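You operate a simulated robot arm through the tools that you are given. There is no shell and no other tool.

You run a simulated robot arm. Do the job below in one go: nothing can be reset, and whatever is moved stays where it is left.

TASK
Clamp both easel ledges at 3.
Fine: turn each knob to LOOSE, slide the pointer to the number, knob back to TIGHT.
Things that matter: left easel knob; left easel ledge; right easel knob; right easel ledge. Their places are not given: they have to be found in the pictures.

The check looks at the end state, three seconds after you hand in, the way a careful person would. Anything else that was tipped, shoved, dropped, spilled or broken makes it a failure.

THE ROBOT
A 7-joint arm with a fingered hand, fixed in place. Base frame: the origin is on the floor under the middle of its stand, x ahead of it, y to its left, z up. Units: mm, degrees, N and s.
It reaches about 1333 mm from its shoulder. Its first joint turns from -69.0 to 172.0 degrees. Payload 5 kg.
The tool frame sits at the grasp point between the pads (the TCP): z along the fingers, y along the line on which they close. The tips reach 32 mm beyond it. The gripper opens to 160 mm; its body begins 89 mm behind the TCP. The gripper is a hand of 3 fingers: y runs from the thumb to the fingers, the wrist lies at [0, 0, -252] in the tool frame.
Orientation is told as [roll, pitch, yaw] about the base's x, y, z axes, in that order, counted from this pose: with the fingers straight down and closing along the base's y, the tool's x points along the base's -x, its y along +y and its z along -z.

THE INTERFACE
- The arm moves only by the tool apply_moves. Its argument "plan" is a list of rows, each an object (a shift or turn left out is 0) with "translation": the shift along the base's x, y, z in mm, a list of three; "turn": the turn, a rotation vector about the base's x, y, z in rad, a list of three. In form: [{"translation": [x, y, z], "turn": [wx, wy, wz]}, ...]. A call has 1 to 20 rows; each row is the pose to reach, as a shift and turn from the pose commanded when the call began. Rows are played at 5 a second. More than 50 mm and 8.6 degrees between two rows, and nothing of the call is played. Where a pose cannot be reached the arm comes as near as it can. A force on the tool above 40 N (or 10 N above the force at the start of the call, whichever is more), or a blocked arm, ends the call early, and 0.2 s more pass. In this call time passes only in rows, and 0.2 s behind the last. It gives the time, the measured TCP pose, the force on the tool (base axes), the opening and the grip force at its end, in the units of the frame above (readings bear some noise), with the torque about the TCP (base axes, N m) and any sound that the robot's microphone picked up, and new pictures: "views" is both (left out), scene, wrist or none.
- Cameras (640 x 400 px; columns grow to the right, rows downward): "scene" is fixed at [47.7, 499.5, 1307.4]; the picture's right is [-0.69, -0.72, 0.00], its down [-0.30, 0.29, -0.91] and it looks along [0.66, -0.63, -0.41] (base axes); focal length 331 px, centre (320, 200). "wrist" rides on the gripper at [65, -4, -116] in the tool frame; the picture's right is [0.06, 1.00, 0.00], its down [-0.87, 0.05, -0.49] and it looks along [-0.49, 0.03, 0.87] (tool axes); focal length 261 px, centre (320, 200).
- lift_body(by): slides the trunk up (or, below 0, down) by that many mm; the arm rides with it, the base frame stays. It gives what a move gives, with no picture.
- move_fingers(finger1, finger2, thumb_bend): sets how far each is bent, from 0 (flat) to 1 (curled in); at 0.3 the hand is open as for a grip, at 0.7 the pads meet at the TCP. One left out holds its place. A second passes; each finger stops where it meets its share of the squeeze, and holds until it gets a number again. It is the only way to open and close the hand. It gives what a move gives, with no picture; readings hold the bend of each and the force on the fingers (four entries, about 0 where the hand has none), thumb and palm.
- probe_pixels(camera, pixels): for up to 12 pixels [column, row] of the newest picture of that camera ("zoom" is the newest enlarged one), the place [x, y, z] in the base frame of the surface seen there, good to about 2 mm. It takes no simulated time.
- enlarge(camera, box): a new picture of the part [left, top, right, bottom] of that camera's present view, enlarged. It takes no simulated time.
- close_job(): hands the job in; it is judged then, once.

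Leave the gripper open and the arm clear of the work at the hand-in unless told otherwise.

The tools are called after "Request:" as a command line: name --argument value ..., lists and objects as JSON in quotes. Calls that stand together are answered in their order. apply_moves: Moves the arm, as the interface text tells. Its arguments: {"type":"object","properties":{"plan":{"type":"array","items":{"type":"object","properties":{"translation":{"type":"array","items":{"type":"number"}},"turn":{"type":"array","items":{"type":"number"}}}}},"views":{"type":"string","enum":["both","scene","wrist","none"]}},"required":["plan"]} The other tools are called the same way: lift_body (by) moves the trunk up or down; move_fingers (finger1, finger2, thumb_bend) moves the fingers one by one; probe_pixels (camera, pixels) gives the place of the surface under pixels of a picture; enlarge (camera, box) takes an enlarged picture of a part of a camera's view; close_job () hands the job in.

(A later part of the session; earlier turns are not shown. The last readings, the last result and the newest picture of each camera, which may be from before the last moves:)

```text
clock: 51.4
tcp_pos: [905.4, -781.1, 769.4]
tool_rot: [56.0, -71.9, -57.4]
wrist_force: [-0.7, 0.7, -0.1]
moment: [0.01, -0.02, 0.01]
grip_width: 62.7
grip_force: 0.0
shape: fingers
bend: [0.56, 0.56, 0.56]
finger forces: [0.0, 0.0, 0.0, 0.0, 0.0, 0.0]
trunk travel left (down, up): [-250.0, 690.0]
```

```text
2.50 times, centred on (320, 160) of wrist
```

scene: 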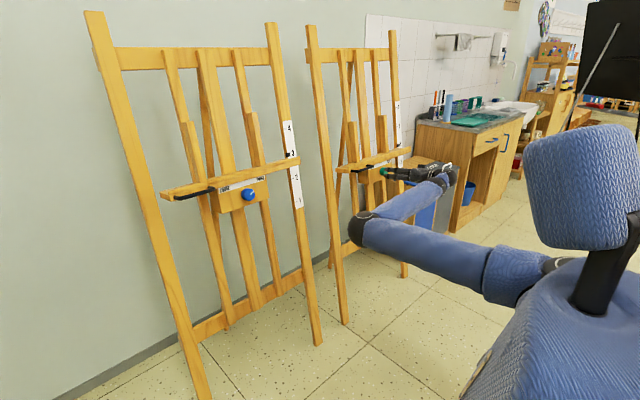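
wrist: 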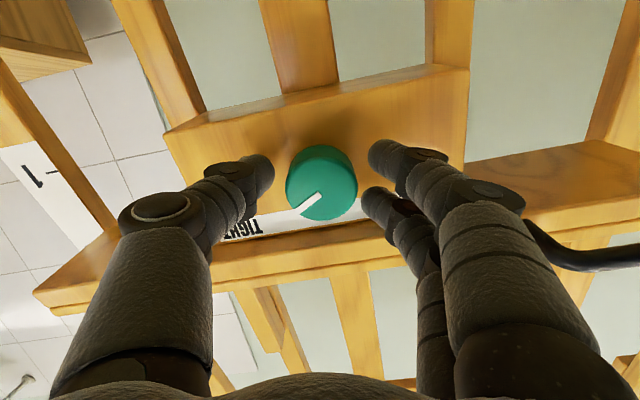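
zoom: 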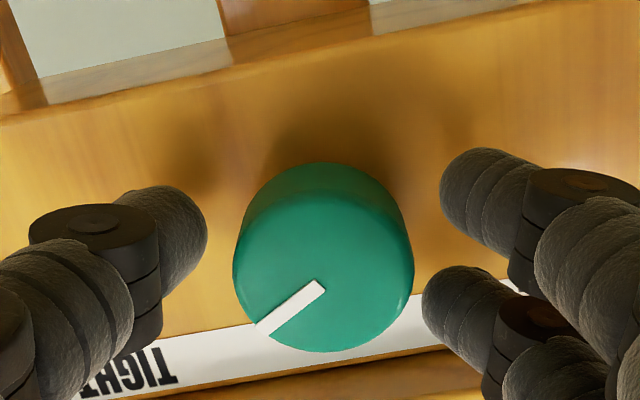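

The knob appears about 1.6 mm to the finger side and a little higher than the hand's axis, which agrees with the pose reading. I'll shift by (+2 in y, +2.2 in z).

Request:
apply_moves --plan '[{"translation": [0, 2, 2.2]}, {"translation": [0, 2, 2.2]}]' --views "wrist"

Request:
enlarge --camera "wrist" --box '[200, 80, 440, 240]'

```text
clock: 52.0
tcp_pos: [904.3, -778.3, 771.1]
tool_rot: [56.1, -72.1, -57.3]
wrist_force: [0.1, -0.3, 0.5]
moment: [-0.03, -0.01, 0.05]
grip_width: 62.7
grip_force: 0.0
shape: fingers
bend: [0.56, 0.56, 0.56]
finger forces: [0.1, 0.1, 0.0, 0.0, 0.0, 0.1]
trunk travel left (down, up): [-250.0, 690.0]
```

wrist: 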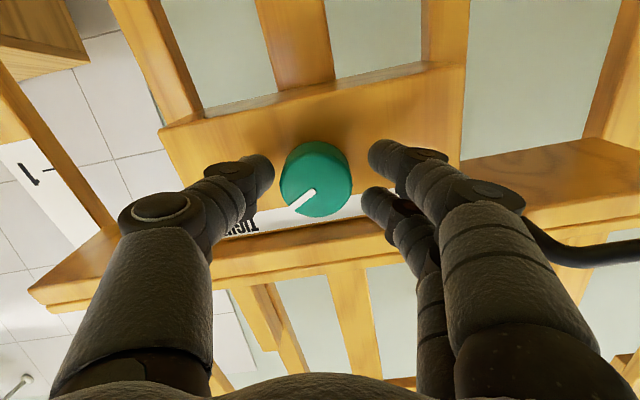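

```text
2.50 times, centred on (320, 160) of wrist
```

zoom: 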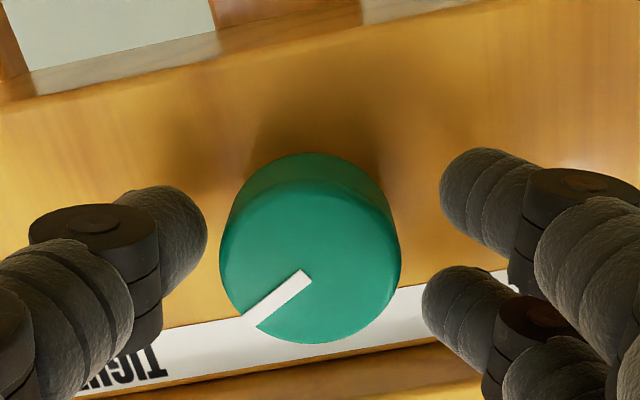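

That is nearly centred. I'll take back 1 mm in y and then close on the knob.

Request:
apply_moves --plan '[{"translation": [0, -1, 0]}, {"translation": [0, -1, 0]}]' --views "none"

Request:
move_fingers --finger1 0.75 --finger2 0.75 --thumb_bend 0.75

```text
clock: 52.6
tcp_pos: [904.8, -779.0, 772.1]
tool_rot: [56.0, -71.9, -57.5]
wrist_force: [-0.3, -0.2, 0.0]
moment: [-0.02, 0.04, -0.01]
grip_width: 62.6
grip_force: 0.1
shape: fingers
bend: [0.56, 0.56, 0.56]
finger forces: [0.0, 0.0, 0.0, 0.0, 0.0, 0.0]
trunk travel left (down, up): [-250.0, 690.0]
```

```text
clock: 53.6
tcp_pos: [904.8, -779.5, 770.9]
tool_rot: [56.1, -71.9, -57.4]
wrist_force: [8.5, -7.1, 0.6]
moment: [0.02, -0.07, -0.11]
grip_width: 39.2
grip_force: 20.9
shape: fingers
bend: [0.65, 0.64, 0.64]
finger forces: [8.1, 9.9, 0.1, 0.0, 23.9, 0.1]
trunk travel left (down, up): [-250.0, 690.0]
```

I have the green knob at 21 N. I'll turn counter-clockwise 60° toward LOOSE, the first half.

Request:
apply_moves --plan '[{"turn": [-0.1034, 0, 0.0183]}, {"turn": [-0.2068, 0, 0.0365]}, {"turn": [-0.3102, 0, 0.0548]}, {"turn": [-0.4136, 0, 0.0731]}, {"turn": [-0.517, 0, 0.0914]}, {"turn": [-0.6205, 0, 0.1096]}, {"turn": [-0.7239, 0, 0.1279]}, {"turn": [-0.8273, 0, 0.1462]}, {"turn": [-0.9307, 0, 0.1644]}, {"turn": [-1.0313, 0, 0.1818]}]'

Request:
enlarge --camera "wrist" --box '[200, 80, 440, 240]'

```text
clock: 55.8
tcp_pos: [905.8, -780.5, 771.3]
tool_rot: [-75.9, -44.2, 80.2]
wrist_force: [9.4, -9.4, -1.7]
moment: [0.01, 0.01, -0.22]
grip_width: 39.0
grip_force: 21.2
shape: fingers
bend: [0.65, 0.64, 0.64]
finger forces: [10.0, 8.7, 0.0, 0.0, 24.2, 0.0]
trunk travel left (down, up): [-250.0, 690.0]
```

scene: 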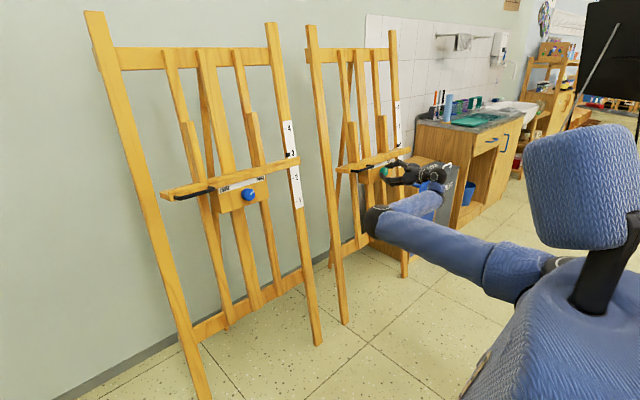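
wrist: 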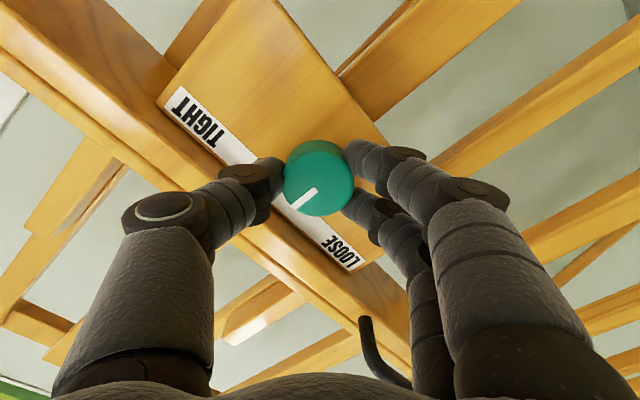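

```text
2.50 times, centred on (320, 160) of wrist
```

zoom: 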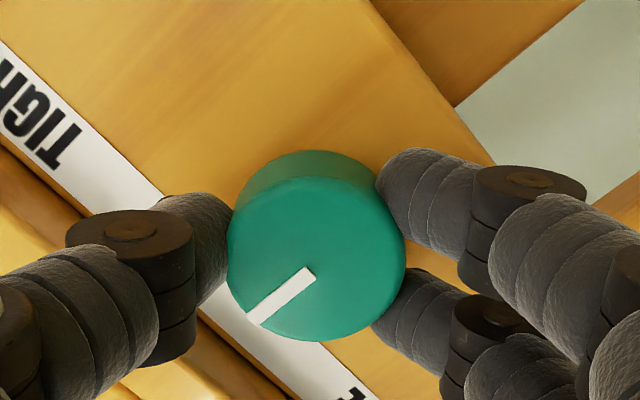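

It turned 60°, and the mark is straight up. I'll check that the elbow keeps clear of the right easel while releasing and re-gripping.

Request:
probe_pixels --camera "scene" --pixels '[[376, 216], [368, 222], [380, 210], [366, 215], [440, 190], [372, 230]]'

Request:
move_fingers --finger1 0.57 --finger2 0.57 --thumb_bend 0.59

Request:
apply_moves --plan '[{"translation": [-12, 0, 2.1]}, {"translation": [-25, 0, 4.4]}, {"translation": [-40, 0, 7]}, {"translation": [-40, 0, 7]}]'

Request:
enlarge --camera "wrist" --box '[260, 100, 380, 200]'

```text
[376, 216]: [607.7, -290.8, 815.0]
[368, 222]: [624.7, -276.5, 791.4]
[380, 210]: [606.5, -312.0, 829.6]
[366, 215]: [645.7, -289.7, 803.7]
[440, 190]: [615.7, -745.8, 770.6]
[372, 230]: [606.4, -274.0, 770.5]
```

```text
clock: 56.8
tcp_pos: [904.6, -779.5, 771.5]
tool_rot: [-76.0, -44.2, 80.1]
wrist_force: [-0.7, 0.4, 0.2]
moment: [0.0, 0.01, 0.03]
grip_width: 56.7
grip_force: 0.1
shape: fingers
bend: [0.56, 0.56, 0.59]
finger forces: [0.0, 0.1, 0.0, 0.0, 0.1, 0.0]
trunk travel left (down, up): [-250.0, 690.0]
```

```text
clock: 57.8
tcp_pos: [864.1, -780.2, 779.7]
tool_rot: [-76.0, -44.1, 80.2]
wrist_force: [-0.5, 0.0, -0.1]
moment: [0.01, -0.01, -0.01]
grip_width: 56.8
grip_force: 0.1
shape: fingers
bend: [0.56, 0.56, 0.59]
finger forces: [0.0, 0.0, 0.1, 0.0, 0.0, 0.1]
trunk travel left (down, up): [-250.0, 690.0]
```

scene: 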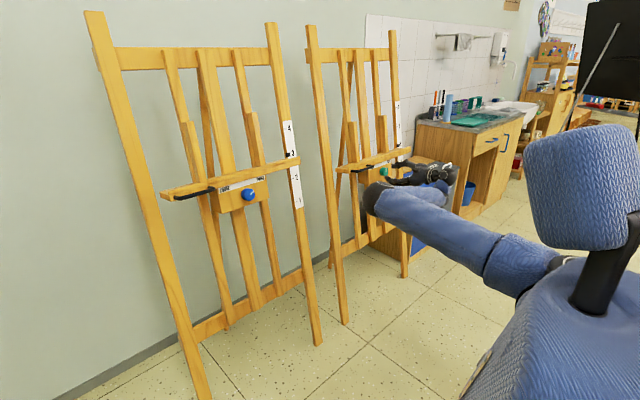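
wrist: 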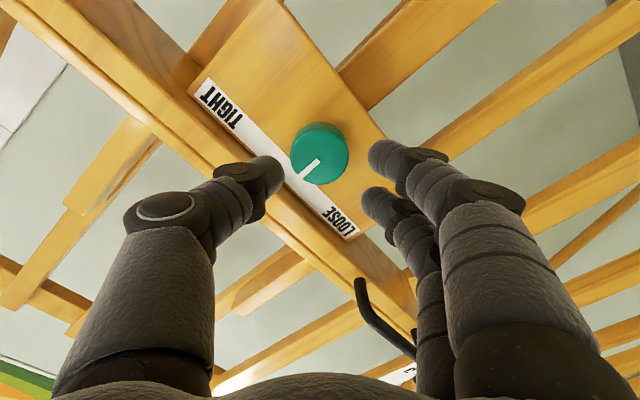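

```text
4.00 times, centred on (320, 150) of wrist
```

zoom: 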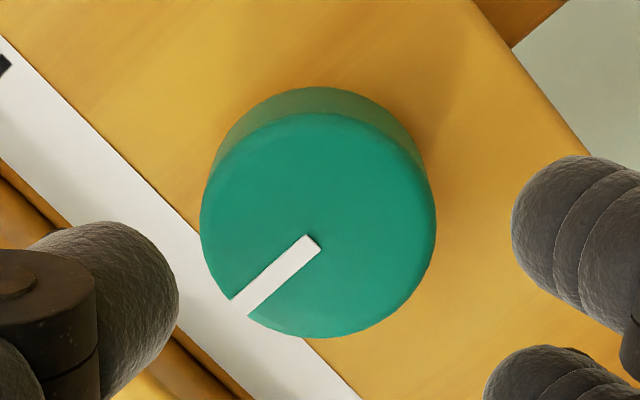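

The elbow is at about (610, -290, 800), clear of both easels. I'll roll back 60° clockwise and advance for the second half.

Request:
apply_moves --plan '[{"turn": [0.1034, 0, -0.0183]}, {"turn": [0.2068, 0, -0.0365]}, {"turn": [0.3102, 0, -0.0548]}, {"turn": [0.4136, 0, -0.0731]}, {"turn": [0.517, 0, -0.0914]}, {"turn": [0.6205, 0, -0.1096]}, {"turn": [0.7239, 0, -0.1279]}, {"turn": [0.8273, 0, -0.1462]}, {"turn": [0.9307, 0, -0.1644]}, {"turn": [1.0313, 0, -0.1818]}, {"translation": [12, 0.6, -2.1], "turn": [1.0313, 0, -0.1818]}, {"translation": [26, 0.6, -4.6], "turn": [1.0313, 0, -0.1818]}, {"translation": [40, 0.6, -7], "turn": [1.0313, 0, -0.1818]}, {"translation": [40, 0.6, -7], "turn": [1.0313, 0, -0.1818]}]' --views "wrist"

Request:
enlarge --camera "wrist" --box '[200, 80, 440, 240]'

```text
clock: 60.8
tcp_pos: [903.6, -779.1, 771.1]
tool_rot: [56.0, -72.1, -57.3]
wrist_force: [-0.7, -0.4, -0.7]
moment: [0.02, 0.0, 0.01]
grip_width: 56.9
grip_force: 0.0
shape: fingers
bend: [0.56, 0.56, 0.59]
finger forces: [0.0, 0.1, 0.0, 0.1, 0.0, 0.0]
trunk travel left (down, up): [-250.0, 690.0]
```

wrist: 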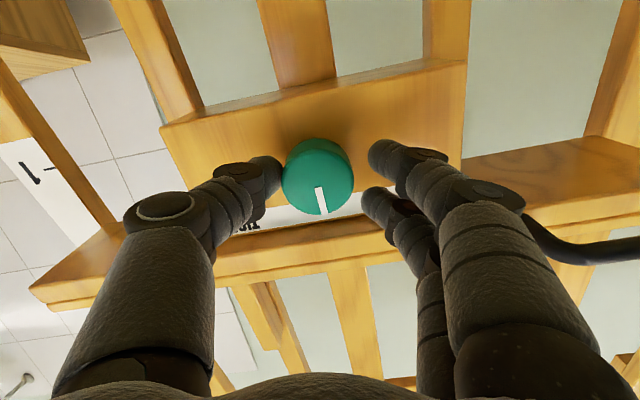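

```text
2.50 times, centred on (320, 160) of wrist
```

zoom: 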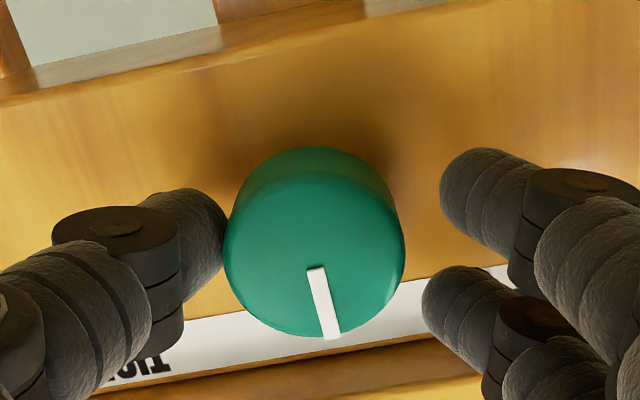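

The knob is well placed between the digits. I'll close on it and then turn the second 60° to LOOSE.

Request:
move_fingers --finger1 0.75 --finger2 0.75 --thumb_bend 0.75

Request:
apply_moves --plan '[{"turn": [-0.1034, 0, 0.0183]}, {"turn": [-0.2068, 0, 0.0365]}, {"turn": [-0.3102, 0, 0.0548]}, {"turn": [-0.4136, 0, 0.0731]}, {"turn": [-0.517, 0, 0.0914]}, {"turn": [-0.6205, 0, 0.1096]}, {"turn": [-0.7239, 0, 0.1279]}, {"turn": [-0.8273, 0, 0.1462]}, {"turn": [-0.9307, 0, 0.1644]}, {"turn": [-1.0313, 0, 0.1818]}]'

Request:
enlarge --camera "wrist" --box '[200, 80, 440, 240]'

Request:
enlarge --camera "scene" --box '[330, 100, 430, 200]'

```text
clock: 61.8
tcp_pos: [903.5, -779.5, 771.7]
tool_rot: [56.2, -72.0, -57.4]
wrist_force: [7.8, -8.6, -0.7]
moment: [0.0, -0.06, -0.19]
grip_width: 39.7
grip_force: 20.5
shape: fingers
bend: [0.64, 0.64, 0.64]
finger forces: [7.7, 9.0, 0.0, 0.0, 24.7, 0.0]
trunk travel left (down, up): [-250.0, 690.0]
```

```text
clock: 64.0
tcp_pos: [904.8, -780.1, 771.3]
tool_rot: [-76.1, -44.2, 80.3]
wrist_force: [2.0, -6.8, -4.4]
moment: [0.21, 0.13, -0.18]
grip_width: 39.7
grip_force: 21.9
shape: fingers
bend: [0.64, 0.65, 0.65]
finger forces: [10.9, 11.5, 0.0, 0.1, 23.0, 0.0]
trunk travel left (down, up): [-250.0, 690.0]
```

scene: 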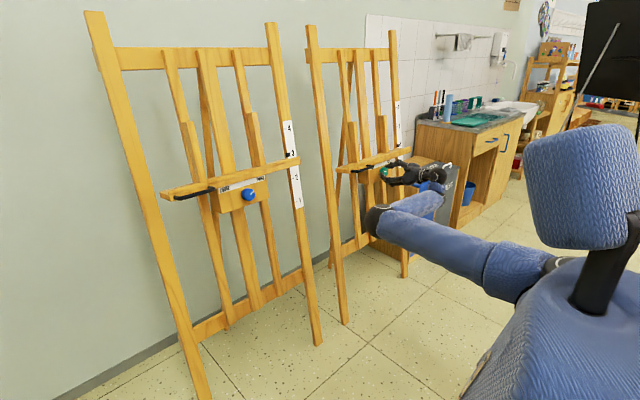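
wrist: 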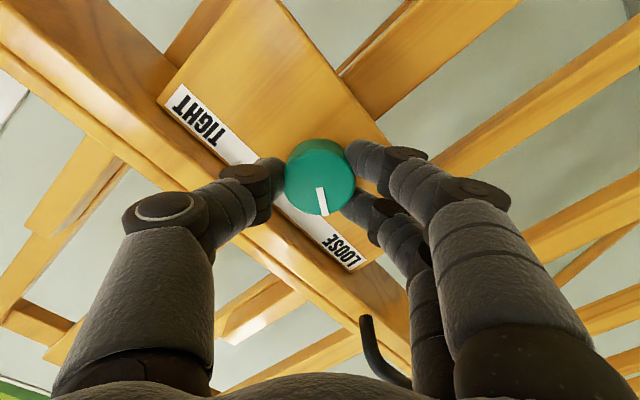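

```text
2.50 times, centred on (320, 160) of wrist
```

zoom: 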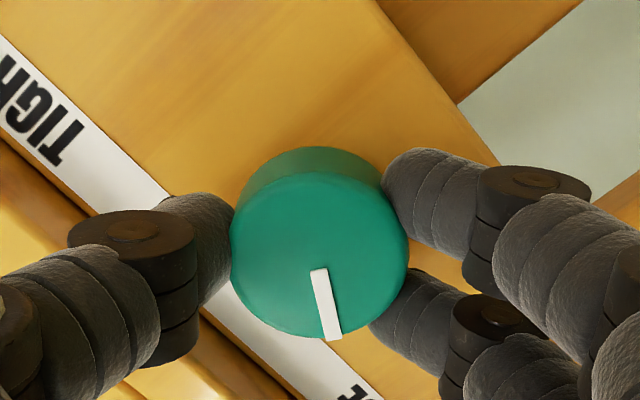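

```text
4.00 times, centred on (380, 150) of scene
```

zoom: 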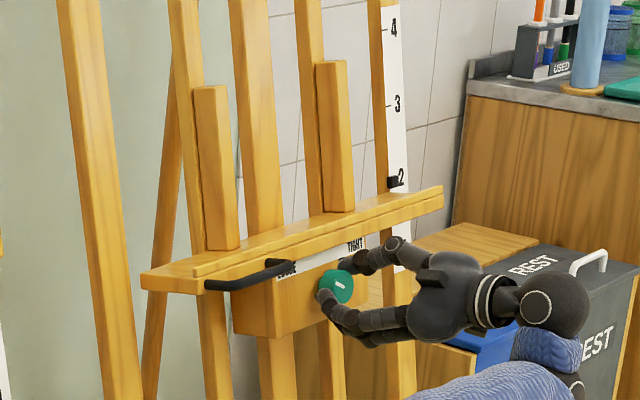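

The green knob points at LOOSE. I'll lift along the lean as before: a slow start, then up to 87 mm.

Request:
apply_moves --plan '[{"translation": [0.5, 0, 3]}, {"translation": [1.1, 0, 6]}, {"translation": [1.6, 0, 9]}, {"translation": [2.1, 0, 12]}]' --views "none"

Request:
enlarge --camera "scene" --box '[385, 132, 409, 152]'

```text
clock: 65.0
tcp_pos: [905.5, -780.5, 781.8]
tool_rot: [-75.9, -44.3, 80.1]
wrist_force: [0.3, -10.2, -10.6]
moment: [0.19, 0.36, -0.21]
grip_width: 39.3
grip_force: 22.5
shape: fingers
bend: [0.64, 0.65, 0.65]
finger forces: [12.7, 10.5, 0.0, 0.1, 21.9, 0.0]
trunk travel left (down, up): [-250.0, 690.0]
```

```text
16.00 times, centred on (397, 142) of scene
```

zoom: 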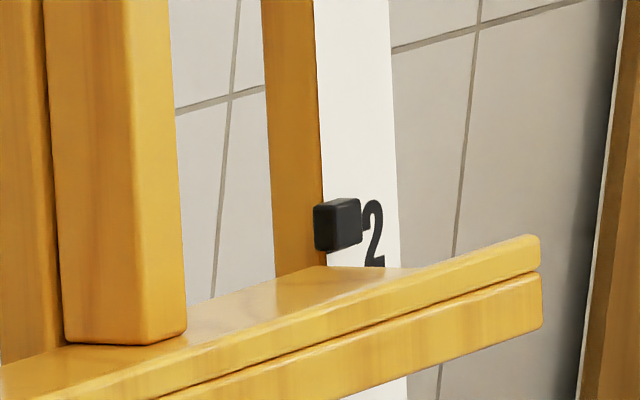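

The ledge is sliding up with about 10 N. I'll continue by 75 mm.

Request:
apply_moves --plan '[{"translation": [1.6, 0, 9.2]}, {"translation": [3.3, 0, 18.5]}, {"translation": [4.9, 0, 27.7]}, {"translation": [6.5, 0, 36.9]}, {"translation": [8.1, 0, 46.2]}, {"translation": [9.8, 0, 55.4]}, {"translation": [11.4, 0, 64.6]}, {"translation": [13.0, 0, 73.9]}, {"translation": [13.0, 0, 73.9]}]'

Request:
enlarge --camera "scene" --box '[385, 117, 409, 137]'

```text
clock: 67.0
tcp_pos: [919.5, -779.5, 858.2]
tool_rot: [-75.9, -44.3, 80.3]
wrist_force: [7.2, -13.4, -6.8]
moment: [0.11, 0.23, -0.26]
grip_width: 39.7
grip_force: 22.8
shape: fingers
bend: [0.64, 0.65, 0.65]
finger forces: [11.5, 9.3, 0.0, 0.1, 23.8, 0.1]
trunk travel left (down, up): [-250.0, 690.0]
```

scene: 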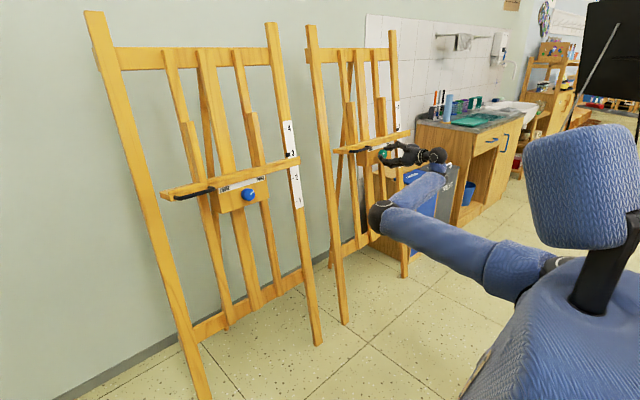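
wrist: 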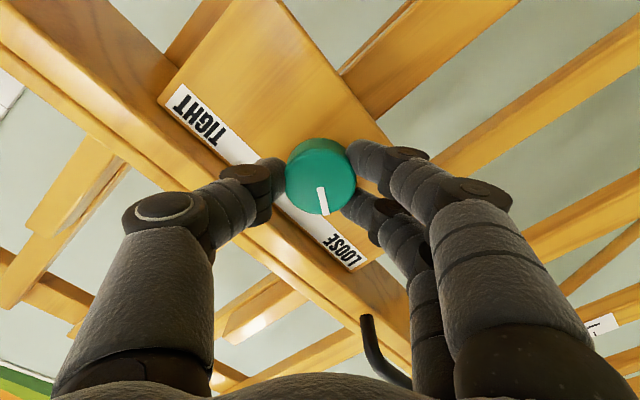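

```text
16.00 times, centred on (397, 127) of scene
```

zoom: 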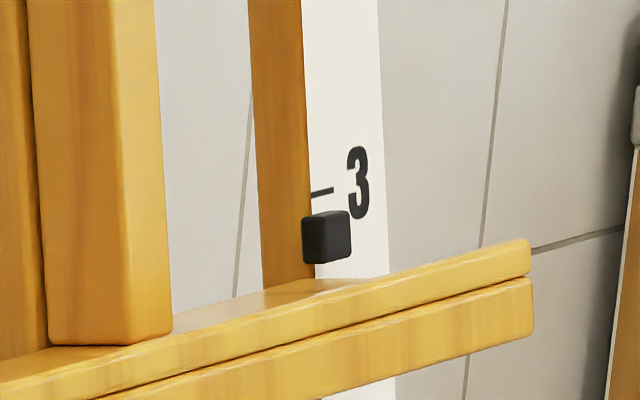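

Tick 3 shows at (322,192) and the pointer just below it. I'll probe both in this zoom.

Request:
probe_pixels --camera "zoom" --pixels '[[336, 237], [334, 235], [338, 239], [340, 234], [332, 240], [336, 230], [336, 244], [336, 219], [338, 256], [345, 236], [328, 238], [342, 242]]'

Request:
probe_pixels --camera "zoom" --pixels '[[322, 192], [318, 193], [326, 191], [330, 190], [320, 193], [324, 192], [328, 191], [332, 189], [316, 193], [314, 194], [322, 193], [325, 191]]'

```text
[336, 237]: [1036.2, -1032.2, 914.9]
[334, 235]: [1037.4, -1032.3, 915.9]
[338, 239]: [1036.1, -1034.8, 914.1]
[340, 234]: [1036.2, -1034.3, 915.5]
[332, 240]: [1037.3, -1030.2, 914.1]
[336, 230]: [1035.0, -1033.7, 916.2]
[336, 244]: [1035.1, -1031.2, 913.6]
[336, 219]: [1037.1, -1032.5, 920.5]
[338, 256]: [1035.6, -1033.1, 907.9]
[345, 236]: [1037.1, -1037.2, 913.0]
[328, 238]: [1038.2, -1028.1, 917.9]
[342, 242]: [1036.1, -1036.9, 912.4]
```

```text
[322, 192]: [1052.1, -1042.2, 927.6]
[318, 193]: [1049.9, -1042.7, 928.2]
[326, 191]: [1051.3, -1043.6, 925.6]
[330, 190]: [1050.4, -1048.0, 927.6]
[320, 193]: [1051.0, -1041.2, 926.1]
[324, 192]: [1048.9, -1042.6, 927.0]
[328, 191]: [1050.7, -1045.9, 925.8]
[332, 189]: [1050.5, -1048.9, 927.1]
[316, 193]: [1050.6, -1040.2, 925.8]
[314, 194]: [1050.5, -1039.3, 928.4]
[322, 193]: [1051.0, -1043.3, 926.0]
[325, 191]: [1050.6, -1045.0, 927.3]
```

The pointer is at 1080.7 and the tick at 1095.2, so 14.4 mm remain. I'll move up by that.

Request:
apply_moves --plan '[{"translation": [0.6, 0, 3.5]}, {"translation": [1.2, 0, 7.1]}, {"translation": [1.9, 0, 10.6]}, {"translation": [2.5, 0, 14.2]}, {"translation": [2.5, 0, 14.2]}]' --views "scene"

Request:
enlarge --camera "scene" --box '[385, 117, 409, 137]'

```text
clock: 68.2
tcp_pos: [921.7, -780.8, 871.7]
tool_rot: [-76.0, -44.3, 80.2]
wrist_force: [-0.6, -6.5, -8.9]
moment: [0.14, 0.31, -0.07]
grip_width: 39.7
grip_force: 23.6
shape: fingers
bend: [0.64, 0.65, 0.66]
finger forces: [13.7, 12.1, 0.1, 0.0, 21.3, 0.1]
trunk travel left (down, up): [-250.0, 690.0]
```

scene: 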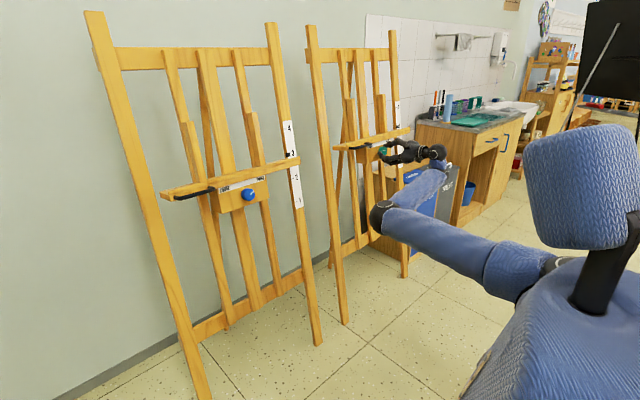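

```text
16.00 times, centred on (397, 127) of scene
```

zoom: 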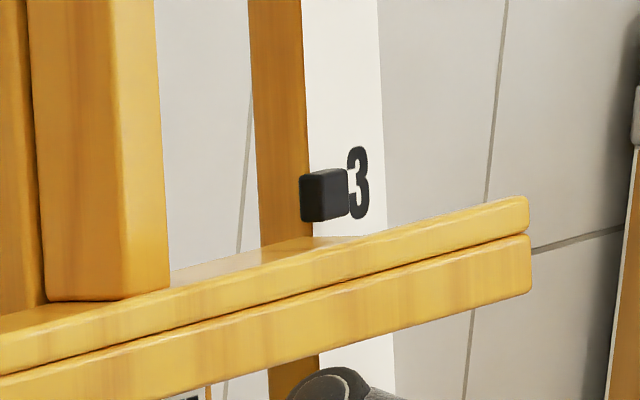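

The pointer now covers tick 3. I'll probe it again.

Request:
probe_pixels --camera "zoom" --pixels '[[334, 195], [332, 193], [336, 197], [338, 192], [330, 198], [334, 188], [334, 202], [334, 177], [336, 214], [343, 194], [326, 196], [340, 200]]'

```text
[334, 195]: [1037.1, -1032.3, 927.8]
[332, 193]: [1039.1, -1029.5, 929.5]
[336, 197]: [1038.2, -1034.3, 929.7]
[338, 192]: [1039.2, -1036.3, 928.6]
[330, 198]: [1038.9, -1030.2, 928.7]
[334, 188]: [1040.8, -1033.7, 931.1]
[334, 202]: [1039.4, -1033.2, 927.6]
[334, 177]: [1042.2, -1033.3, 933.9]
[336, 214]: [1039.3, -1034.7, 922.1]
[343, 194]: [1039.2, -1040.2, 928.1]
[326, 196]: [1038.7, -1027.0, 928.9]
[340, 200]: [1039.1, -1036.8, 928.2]
```

The pointer is at 1095.0 against the tick at 1095.2. Now I'll turn clockwise 60° in this grip, the first half of tightening.

Request:
apply_moves --plan '[{"turn": [0.1034, 0, -0.0183]}, {"turn": [0.2068, 0, -0.0365]}, {"turn": [0.3102, 0, -0.0548]}, {"turn": [0.4136, 0, -0.0731]}, {"turn": [0.517, 0, -0.0914]}, {"turn": [0.6205, 0, -0.1096]}, {"turn": [0.7239, 0, -0.1279]}, {"turn": [0.8273, 0, -0.1462]}, {"turn": [0.9307, 0, -0.1644]}, {"turn": [1.0313, 0, -0.1818]}]'

Request:
enlarge --camera "wrist" --box '[200, 80, 440, 240]'

Request:
enlarge --camera "scene" --box '[385, 117, 409, 137]'

```text
clock: 70.4
tcp_pos: [922.4, -779.2, 871.3]
tool_rot: [56.2, -72.0, -57.5]
wrist_force: [4.3, -8.3, -2.5]
moment: [-0.05, 0.06, -0.19]
grip_width: 39.3
grip_force: 23.4
shape: fingers
bend: [0.65, 0.65, 0.65]
finger forces: [10.3, 10.5, 0.0, 0.1, 25.9, 0.1]
trunk travel left (down, up): [-250.0, 690.0]
```

scene: 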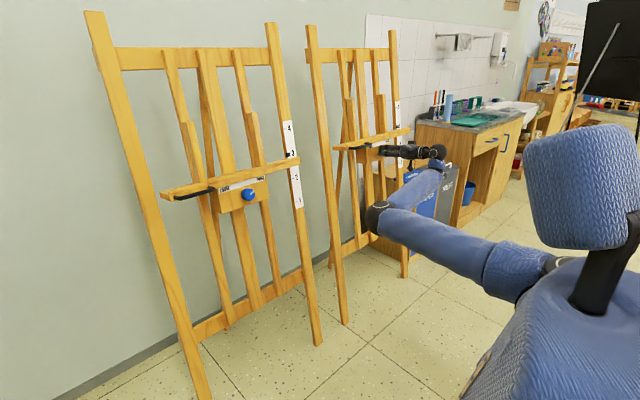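
wrist: 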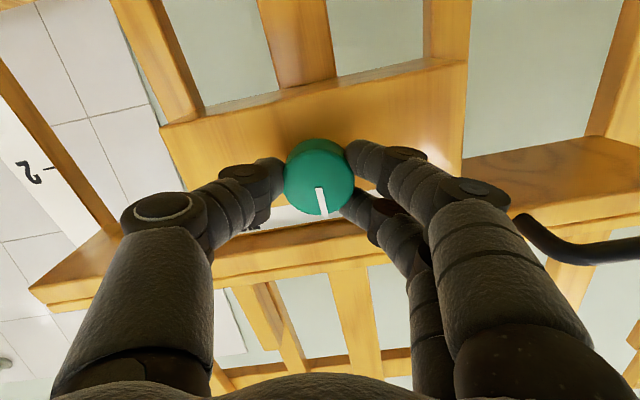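

```text
2.50 times, centred on (320, 160) of wrist
```

zoom: 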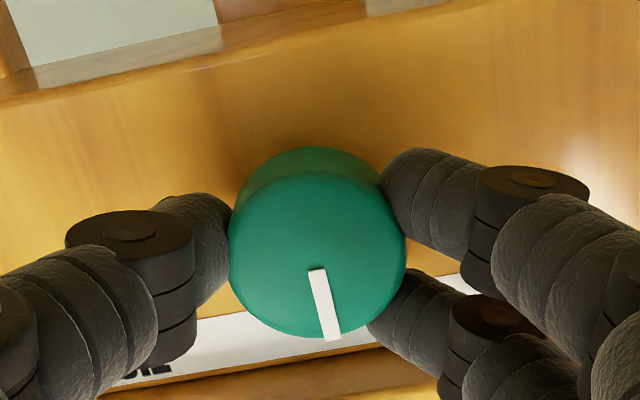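

```text
16.00 times, centred on (397, 127) of scene
```

zoom: 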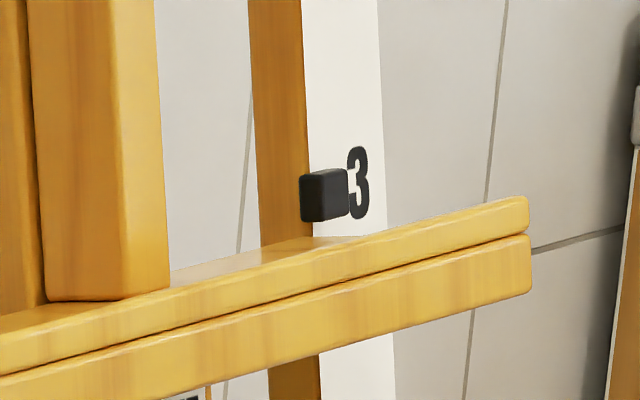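

The pointer stays on 3 with the knob halfway. I'll release, back off, roll counter-clockwise 60° and look at the knob's centring before re-gripping.

Request:
move_fingers --finger1 0.57 --finger2 0.57 --thumb_bend 0.59

Request:
apply_moves --plan '[{"translation": [-12, 0, 2.1]}, {"translation": [-25, 0, 4.4]}, {"translation": [-40, 0, 7]}, {"translation": [-40, 0, 7], "turn": [-0.1034, 0, 0.0183]}, {"translation": [-40, 0, 7], "turn": [-0.2068, 0, 0.0365]}, {"translation": [-40, 0, 7], "turn": [-0.3102, 0, 0.0548]}, {"translation": [-40, 0, 7], "turn": [-0.4136, 0, 0.0731]}, {"translation": [-40, 0, 7], "turn": [-0.517, 0, 0.0914]}, {"translation": [-40, 0, 7], "turn": [-0.6205, 0, 0.1096]}, {"translation": [-40, 0, 7], "turn": [-0.7239, 0, 0.1279]}, {"translation": [-40, 0, 7], "turn": [-0.8273, 0, 0.1462]}, {"translation": [-40, 0, 7], "turn": [-0.9307, 0, 0.1644]}, {"translation": [-40, 0, 7], "turn": [-1.0313, 0, 0.1818]}, {"translation": [-40, 0, 7], "turn": [-1.0313, 0, 0.1818]}]'

Request:
enlarge --camera "wrist" --box '[260, 100, 380, 200]'

Request:
probe_pixels --camera "wrist" --pixels '[[320, 154], [318, 152], [322, 156], [319, 156], [321, 152], [300, 154], [340, 154], [320, 134], [320, 174]]'

```text
clock: 71.4
tcp_pos: [921.5, -778.2, 872.1]
tool_rot: [56.2, -71.9, -57.4]
wrist_force: [-0.2, 0.0, 0.7]
moment: [0.0, 0.02, 0.02]
grip_width: 57.7
grip_force: 0.4
shape: fingers
bend: [0.56, 0.56, 0.59]
finger forces: [0.0, 0.1, 0.0, 0.1, 0.2, 0.0]
trunk travel left (down, up): [-250.0, 690.0]
```

```text
clock: 74.4
tcp_pos: [882.1, -778.4, 879.0]
tool_rot: [-76.0, -44.1, 80.1]
wrist_force: [0.0, -0.5, 0.0]
moment: [-0.04, 0.01, 0.02]
grip_width: 57.2
grip_force: 0.0
shape: fingers
bend: [0.56, 0.56, 0.59]
finger forces: [0.1, 0.0, 0.1, 0.0, 0.0, 0.0]
trunk travel left (down, up): [-250.0, 690.0]
```

scene: 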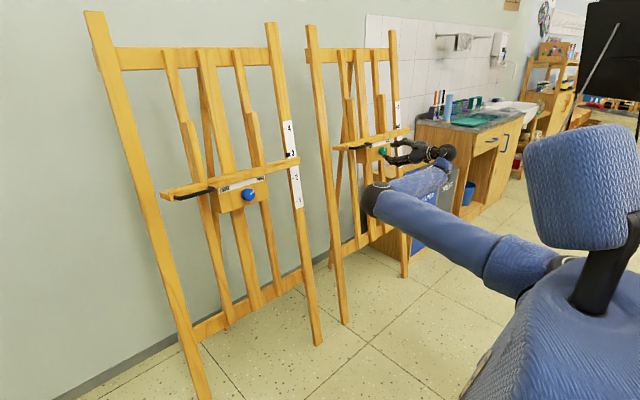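
wrist: 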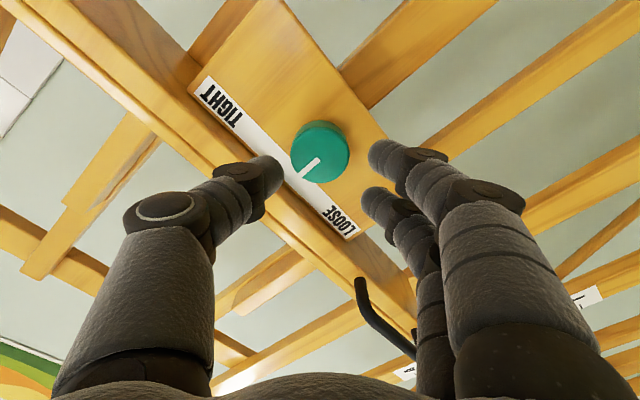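

```text
4.00 times, centred on (320, 150) of wrist
```

zoom: 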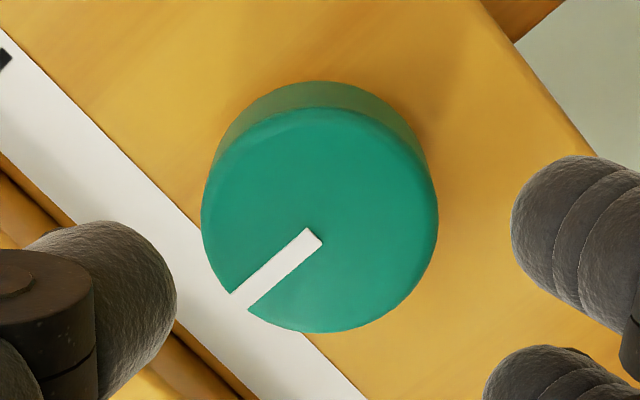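

```text
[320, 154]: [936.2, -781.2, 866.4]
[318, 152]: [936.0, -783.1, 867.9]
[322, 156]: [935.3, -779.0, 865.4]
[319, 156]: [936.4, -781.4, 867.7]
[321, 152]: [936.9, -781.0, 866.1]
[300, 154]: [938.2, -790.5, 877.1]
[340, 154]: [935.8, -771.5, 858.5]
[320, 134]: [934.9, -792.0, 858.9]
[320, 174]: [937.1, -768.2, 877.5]
```

The knob's centring in this view matches the view right after a good grip earlier, within 1 mm, so I'll advance straight in without correction and close.

Request:
apply_moves --plan '[{"translation": [13, 0, -2.3]}, {"translation": [26, 0, -4.6]}, {"translation": [40, 0, -7]}, {"translation": [40, 0, -7]}]' --views "wrist"

Request:
move_fingers --finger1 0.75 --finger2 0.75 --thumb_bend 0.75

Request:
enlarge --camera "scene" --box '[385, 117, 409, 137]'

```text
clock: 75.4
tcp_pos: [922.7, -779.3, 872.1]
tool_rot: [-75.9, -44.3, 80.1]
wrist_force: [-0.2, 0.3, -0.5]
moment: [-0.04, 0.0, 0.01]
grip_width: 56.9
grip_force: 0.0
shape: fingers
bend: [0.56, 0.56, 0.59]
finger forces: [0.0, 0.1, 0.0, 0.0, 0.1, 0.1]
trunk travel left (down, up): [-250.0, 690.0]
```

wrist: 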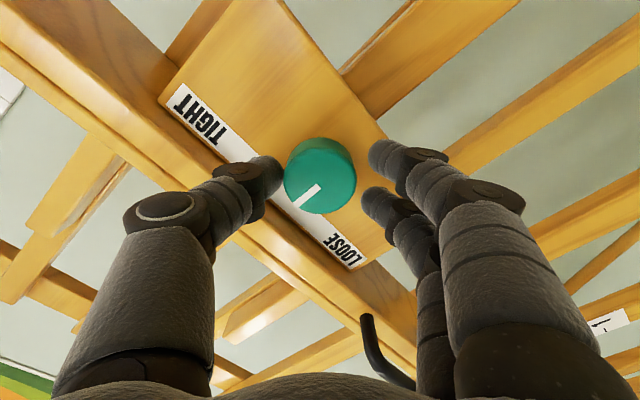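

```text
clock: 76.4
tcp_pos: [921.3, -779.5, 871.4]
tool_rot: [-75.8, -44.3, 80.2]
wrist_force: [8.5, -4.8, 0.1]
moment: [-0.01, 0.01, -0.06]
grip_width: 40.3
grip_force: 21.1
shape: fingers
bend: [0.63, 0.64, 0.65]
finger forces: [10.4, 8.4, 0.0, 0.0, 22.9, 0.0]
trunk travel left (down, up): [-250.0, 690.0]
```

```text
16.00 times, centred on (397, 127) of scene
```

zoom: 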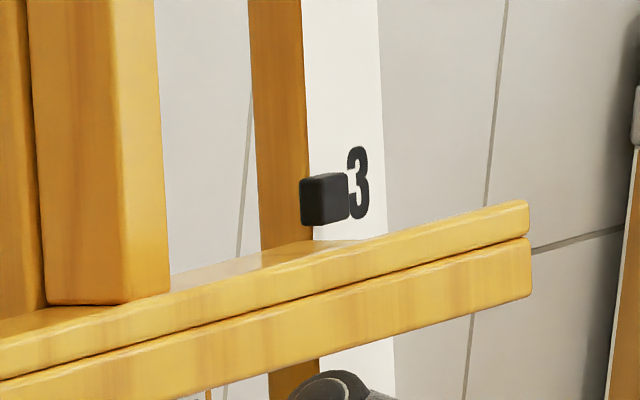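

The pointer dropped about 1.3 mm on gripping. I'll raise 1.5 mm and turn clockwise 63° to TIGHT in one go.

Request:
apply_moves --plan '[{"translation": [0.15, 0, 0.8]}, {"translation": [0.3, 0, 1.6]}, {"translation": [0.3, 0, 1.6], "turn": [0.1034, 0, -0.0183]}, {"translation": [0.3, 0, 1.6], "turn": [0.2068, 0, -0.0365]}, {"translation": [0.3, 0, 1.6], "turn": [0.3102, 0, -0.0548]}, {"translation": [0.3, 0, 1.6], "turn": [0.4136, 0, -0.0731]}, {"translation": [0.3, 0, 1.6], "turn": [0.517, 0, -0.0914]}, {"translation": [0.3, 0, 1.6], "turn": [0.6205, 0, -0.1096]}, {"translation": [0.3, 0, 1.6], "turn": [0.7239, 0, -0.1279]}, {"translation": [0.3, 0, 1.6], "turn": [0.8273, 0, -0.1462]}, {"translation": [0.3, 0, 1.6], "turn": [0.9307, 0, -0.1644]}, {"translation": [0.3, 0, 1.6], "turn": [1.0313, 0, -0.1818]}, {"translation": [0.3, 0, 1.6], "turn": [1.083, 0, -0.191]}]'

Request:
enlarge --camera "scene" --box '[385, 117, 409, 137]'

Request:
enlarge --camera "wrist" --box '[200, 80, 440, 240]'

```text
clock: 79.2
tcp_pos: [922.5, -780.5, 873.0]
tool_rot: [60.7, -69.3, -62.3]
wrist_force: [-0.7, -8.0, -10.6]
moment: [-0.09, 0.28, -0.21]
grip_width: 40.4
grip_force: 22.5
shape: fingers
bend: [0.64, 0.65, 0.65]
finger forces: [10.7, 7.6, 0.0, 0.1, 27.6, 0.0]
trunk travel left (down, up): [-250.0, 690.0]
```

scene: 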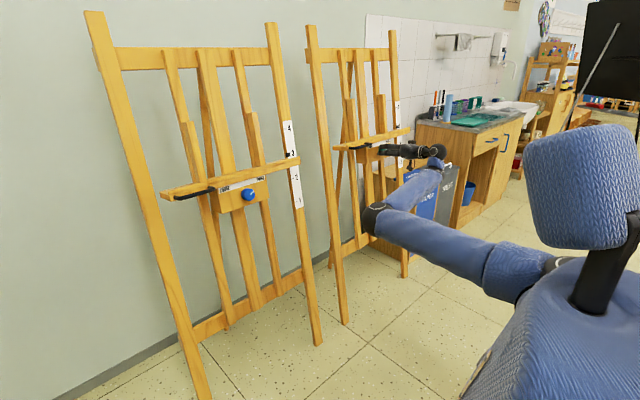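
wrist: 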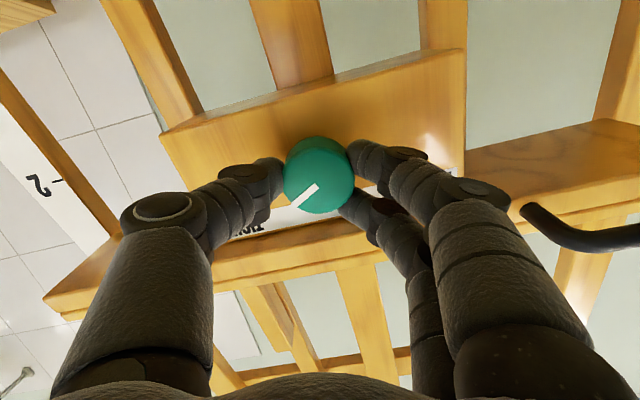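

```text
16.00 times, centred on (397, 127) of scene
```

zoom: 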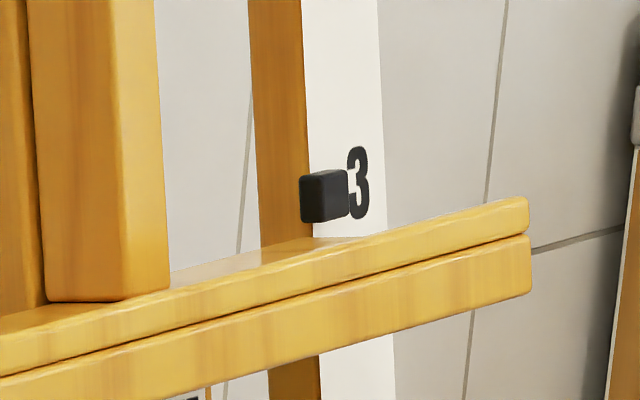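

```text
2.50 times, centred on (320, 160) of wrist
```

zoom: 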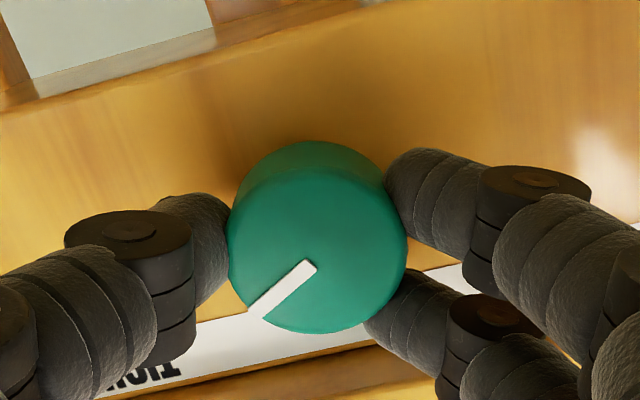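

The pointer sits within half a millimetre of where it measured 1095. I'll turn 5° more to seat the knob at TIGHT, as I did on the left.

Request:
apply_moves --plan '[{"turn": [0.043, 0, -0.0076]}, {"turn": [0.086, 0, -0.0152]}, {"turn": [0.086, 0, -0.0152]}]' --views "wrist"

Request:
move_fingers --finger1 0.6 --finger2 0.6 --thumb_bend 0.57

Request:
apply_moves --plan '[{"translation": [-10, 0, 1.8]}, {"translation": [-25, 0, 4.4]}, {"translation": [-50, 0, 8.8]}, {"translation": [-80, 0, 14.1]}, {"translation": [-115, 0, 20.3]}, {"translation": [-150, 0, 26.4]}, {"translation": [-150, 0, 26.4]}]'

Request:
enlarge --camera "scene" --box '[340, 110, 410, 170]'

Request:
enlarge --camera "scene" --box '[385, 117, 409, 137]'

```text
clock: 80.0
tcp_pos: [922.9, -780.1, 873.2]
tool_rot: [66.0, -64.9, -68.1]
wrist_force: [-4.7, -7.9, -10.2]
moment: [-0.23, 0.31, -0.21]
grip_width: 40.1
grip_force: 23.7
shape: fingers
bend: [0.64, 0.65, 0.65]
finger forces: [12.2, 7.2, 0.0, 0.0, 27.8, 0.0]
trunk travel left (down, up): [-250.0, 690.0]
```

wrist: 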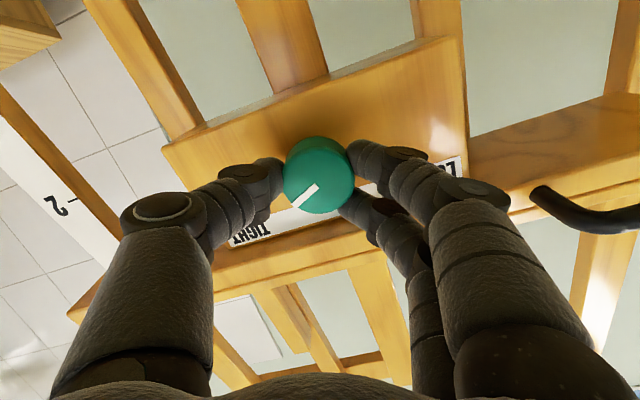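

```text
clock: 81.0
tcp_pos: [923.7, -778.2, 874.3]
tool_rot: [66.1, -64.9, -68.0]
wrist_force: [-0.8, 0.8, -0.8]
moment: [0.01, 0.02, -0.01]
grip_width: 54.6
grip_force: 0.1
shape: fingers
bend: [0.6, 0.6, 0.56]
finger forces: [0.1, 0.0, 0.1, 0.0, 0.0, 0.0]
trunk travel left (down, up): [-250.0, 690.0]
```

```text
clock: 82.6
tcp_pos: [771.6, -781.0, 899.2]
tool_rot: [66.0, -65.0, -68.0]
wrist_force: [-0.4, 0.5, 0.1]
moment: [-0.04, -0.02, 0.02]
grip_width: 54.8
grip_force: 0.1
shape: fingers
bend: [0.6, 0.6, 0.56]
finger forces: [0.0, 0.0, 0.0, 0.1, 0.1, 0.0]
trunk travel left (down, up): [-250.0, 690.0]
```

scene: 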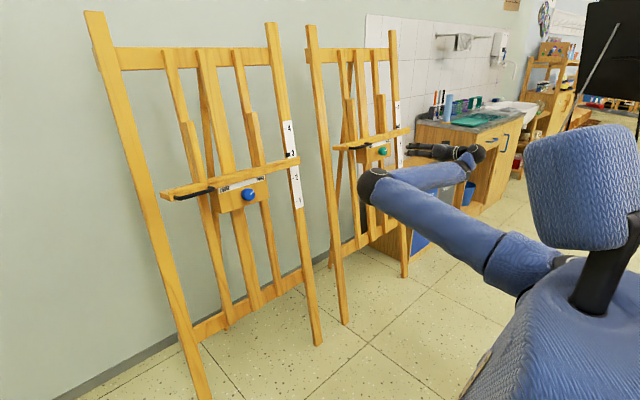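
wrist: 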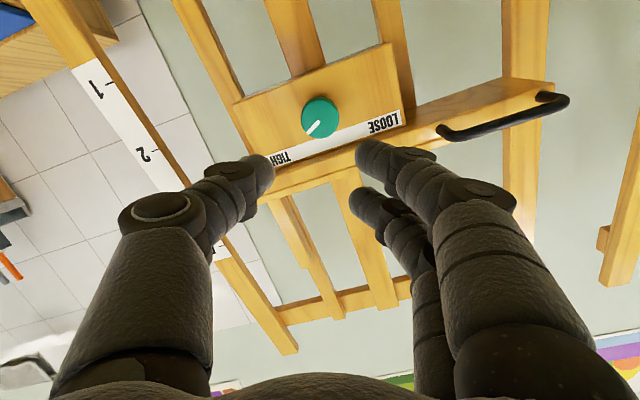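

```text
6.67 times, centred on (375, 140) of scene
```

zoom: 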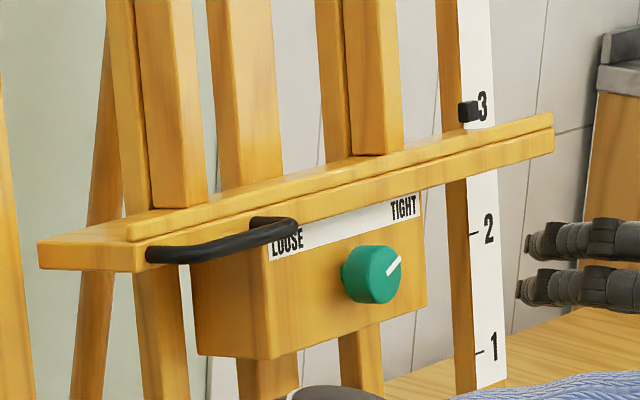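

```text
16.00 times, centred on (397, 127) of scene
```

zoom: 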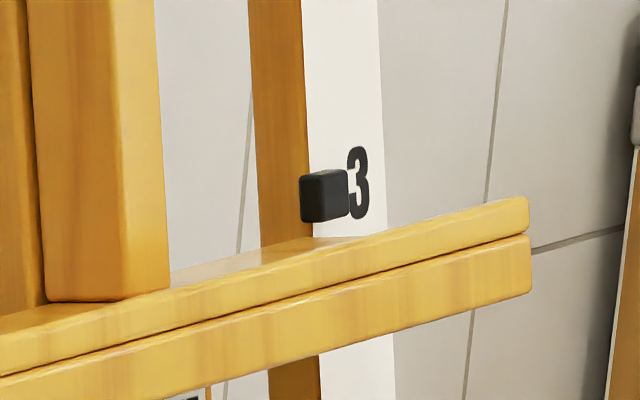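

Both pointers look right. I'll verify the green knob's mark angle closely from the wrist view, the blue knob's from the scene view, and probe the right pointer once more.

Request:
probe_pixels --camera "zoom" --pixels '[[334, 195], [332, 193], [336, 197], [338, 192], [330, 198], [334, 188], [334, 202], [334, 177], [336, 214], [343, 194], [326, 196], [340, 200]]'

Request:
enlarge --camera "wrist" --box '[250, 60, 390, 170]'

Request:
enlarge --camera "scene" --box '[210, 170, 280, 220]'

```text
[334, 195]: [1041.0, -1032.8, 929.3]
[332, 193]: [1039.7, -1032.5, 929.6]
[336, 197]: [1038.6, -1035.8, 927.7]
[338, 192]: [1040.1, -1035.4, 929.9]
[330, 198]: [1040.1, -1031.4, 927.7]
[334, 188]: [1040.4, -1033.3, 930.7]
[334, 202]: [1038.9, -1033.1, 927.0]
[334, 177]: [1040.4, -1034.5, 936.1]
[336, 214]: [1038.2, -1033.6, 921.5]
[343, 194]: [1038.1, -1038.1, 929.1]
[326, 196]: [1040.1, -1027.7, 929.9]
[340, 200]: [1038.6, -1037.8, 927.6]
```

```text
3.64 times, centred on (320, 115) of wrist
```

zoom: 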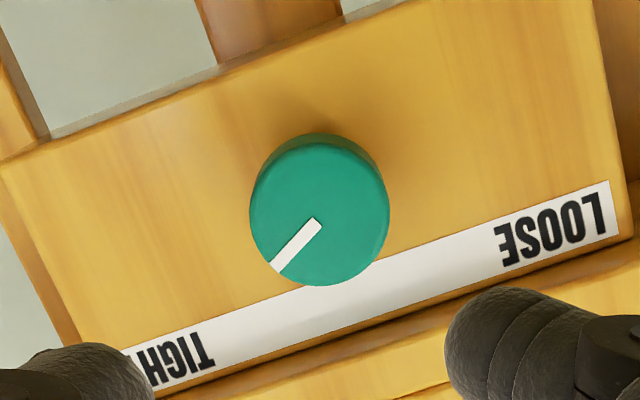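

```text
8.00 times, centred on (245, 195) of scene
```

zoom: 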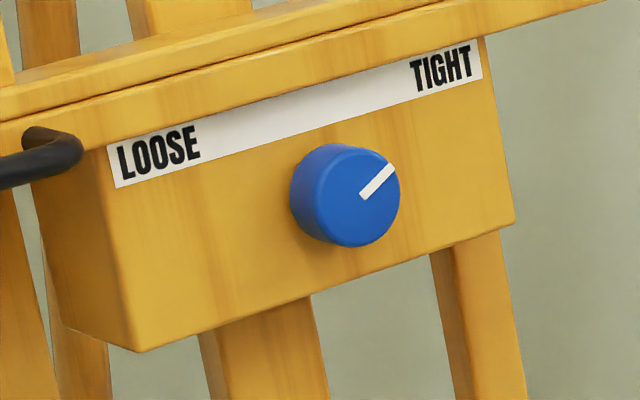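

The right pointer is at 1095.1 (tick 1095.2), and both knob marks are about 64 to 65° right, at TIGHT. I'll back the hand off a little further and open it.

Request:
apply_moves --plan '[{"translation": [-20, 0, 4]}, {"translation": [-40, 0, 8]}, {"translation": [-60, 0, 10]}, {"translation": [-60, 0, 10]}]'

Request:
move_fingers --finger1 0.3 --finger2 0.3 --thumb_bend 0.3

Request:
enlarge --camera "scene" --box '[150, 100, 420, 260]'

```text
clock: 83.6
tcp_pos: [711.2, -780.4, 911.9]
tool_rot: [65.9, -65.1, -68.0]
wrist_force: [0.1, 0.4, 0.3]
moment: [0.03, 0.01, -0.01]
grip_width: 55.1
grip_force: 0.1
shape: fingers
bend: [0.6, 0.6, 0.56]
finger forces: [0.1, 0.0, 0.0, 0.0, 0.0, 0.0]
trunk travel left (down, up): [-250.0, 690.0]
```

scene: 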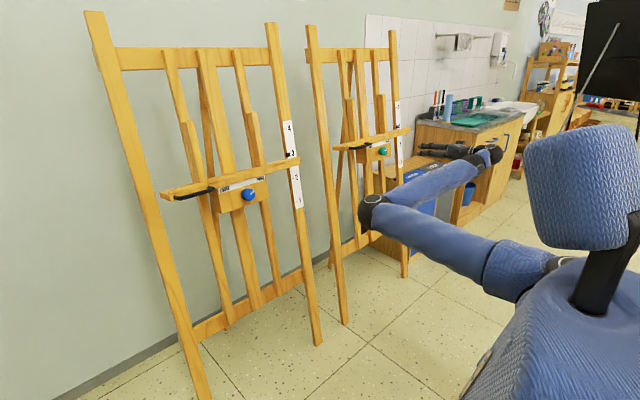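
wrist: 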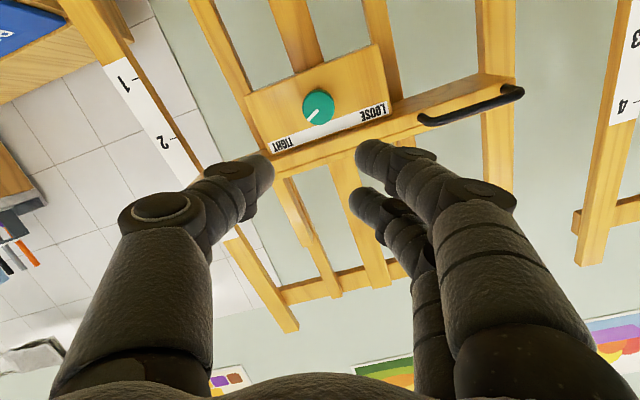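

```text
clock: 84.6
tcp_pos: [711.3, -779.1, 910.4]
tool_rot: [66.0, -65.0, -67.9]
wrist_force: [-0.2, 0.3, 0.6]
moment: [0.02, 0.01, -0.01]
grip_width: 167.4
grip_force: 0.1
shape: fingers
bend: [0.3, 0.3, 0.3]
finger forces: [0.1, 0.0, 0.1, 0.0, 0.0, 0.1]
trunk travel left (down, up): [-250.0, 690.0]
```

```text
2.37 times, centred on (285, 180) of scene
```

zoom: 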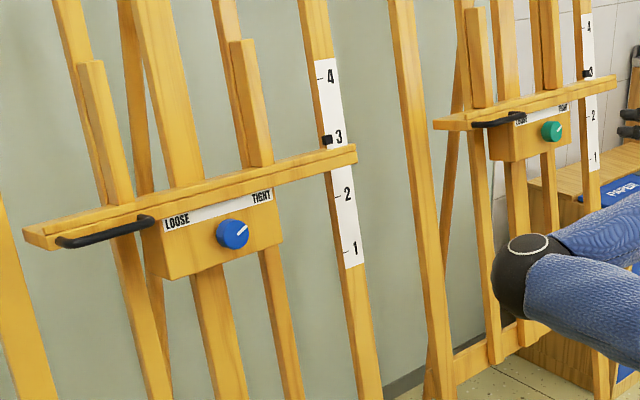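

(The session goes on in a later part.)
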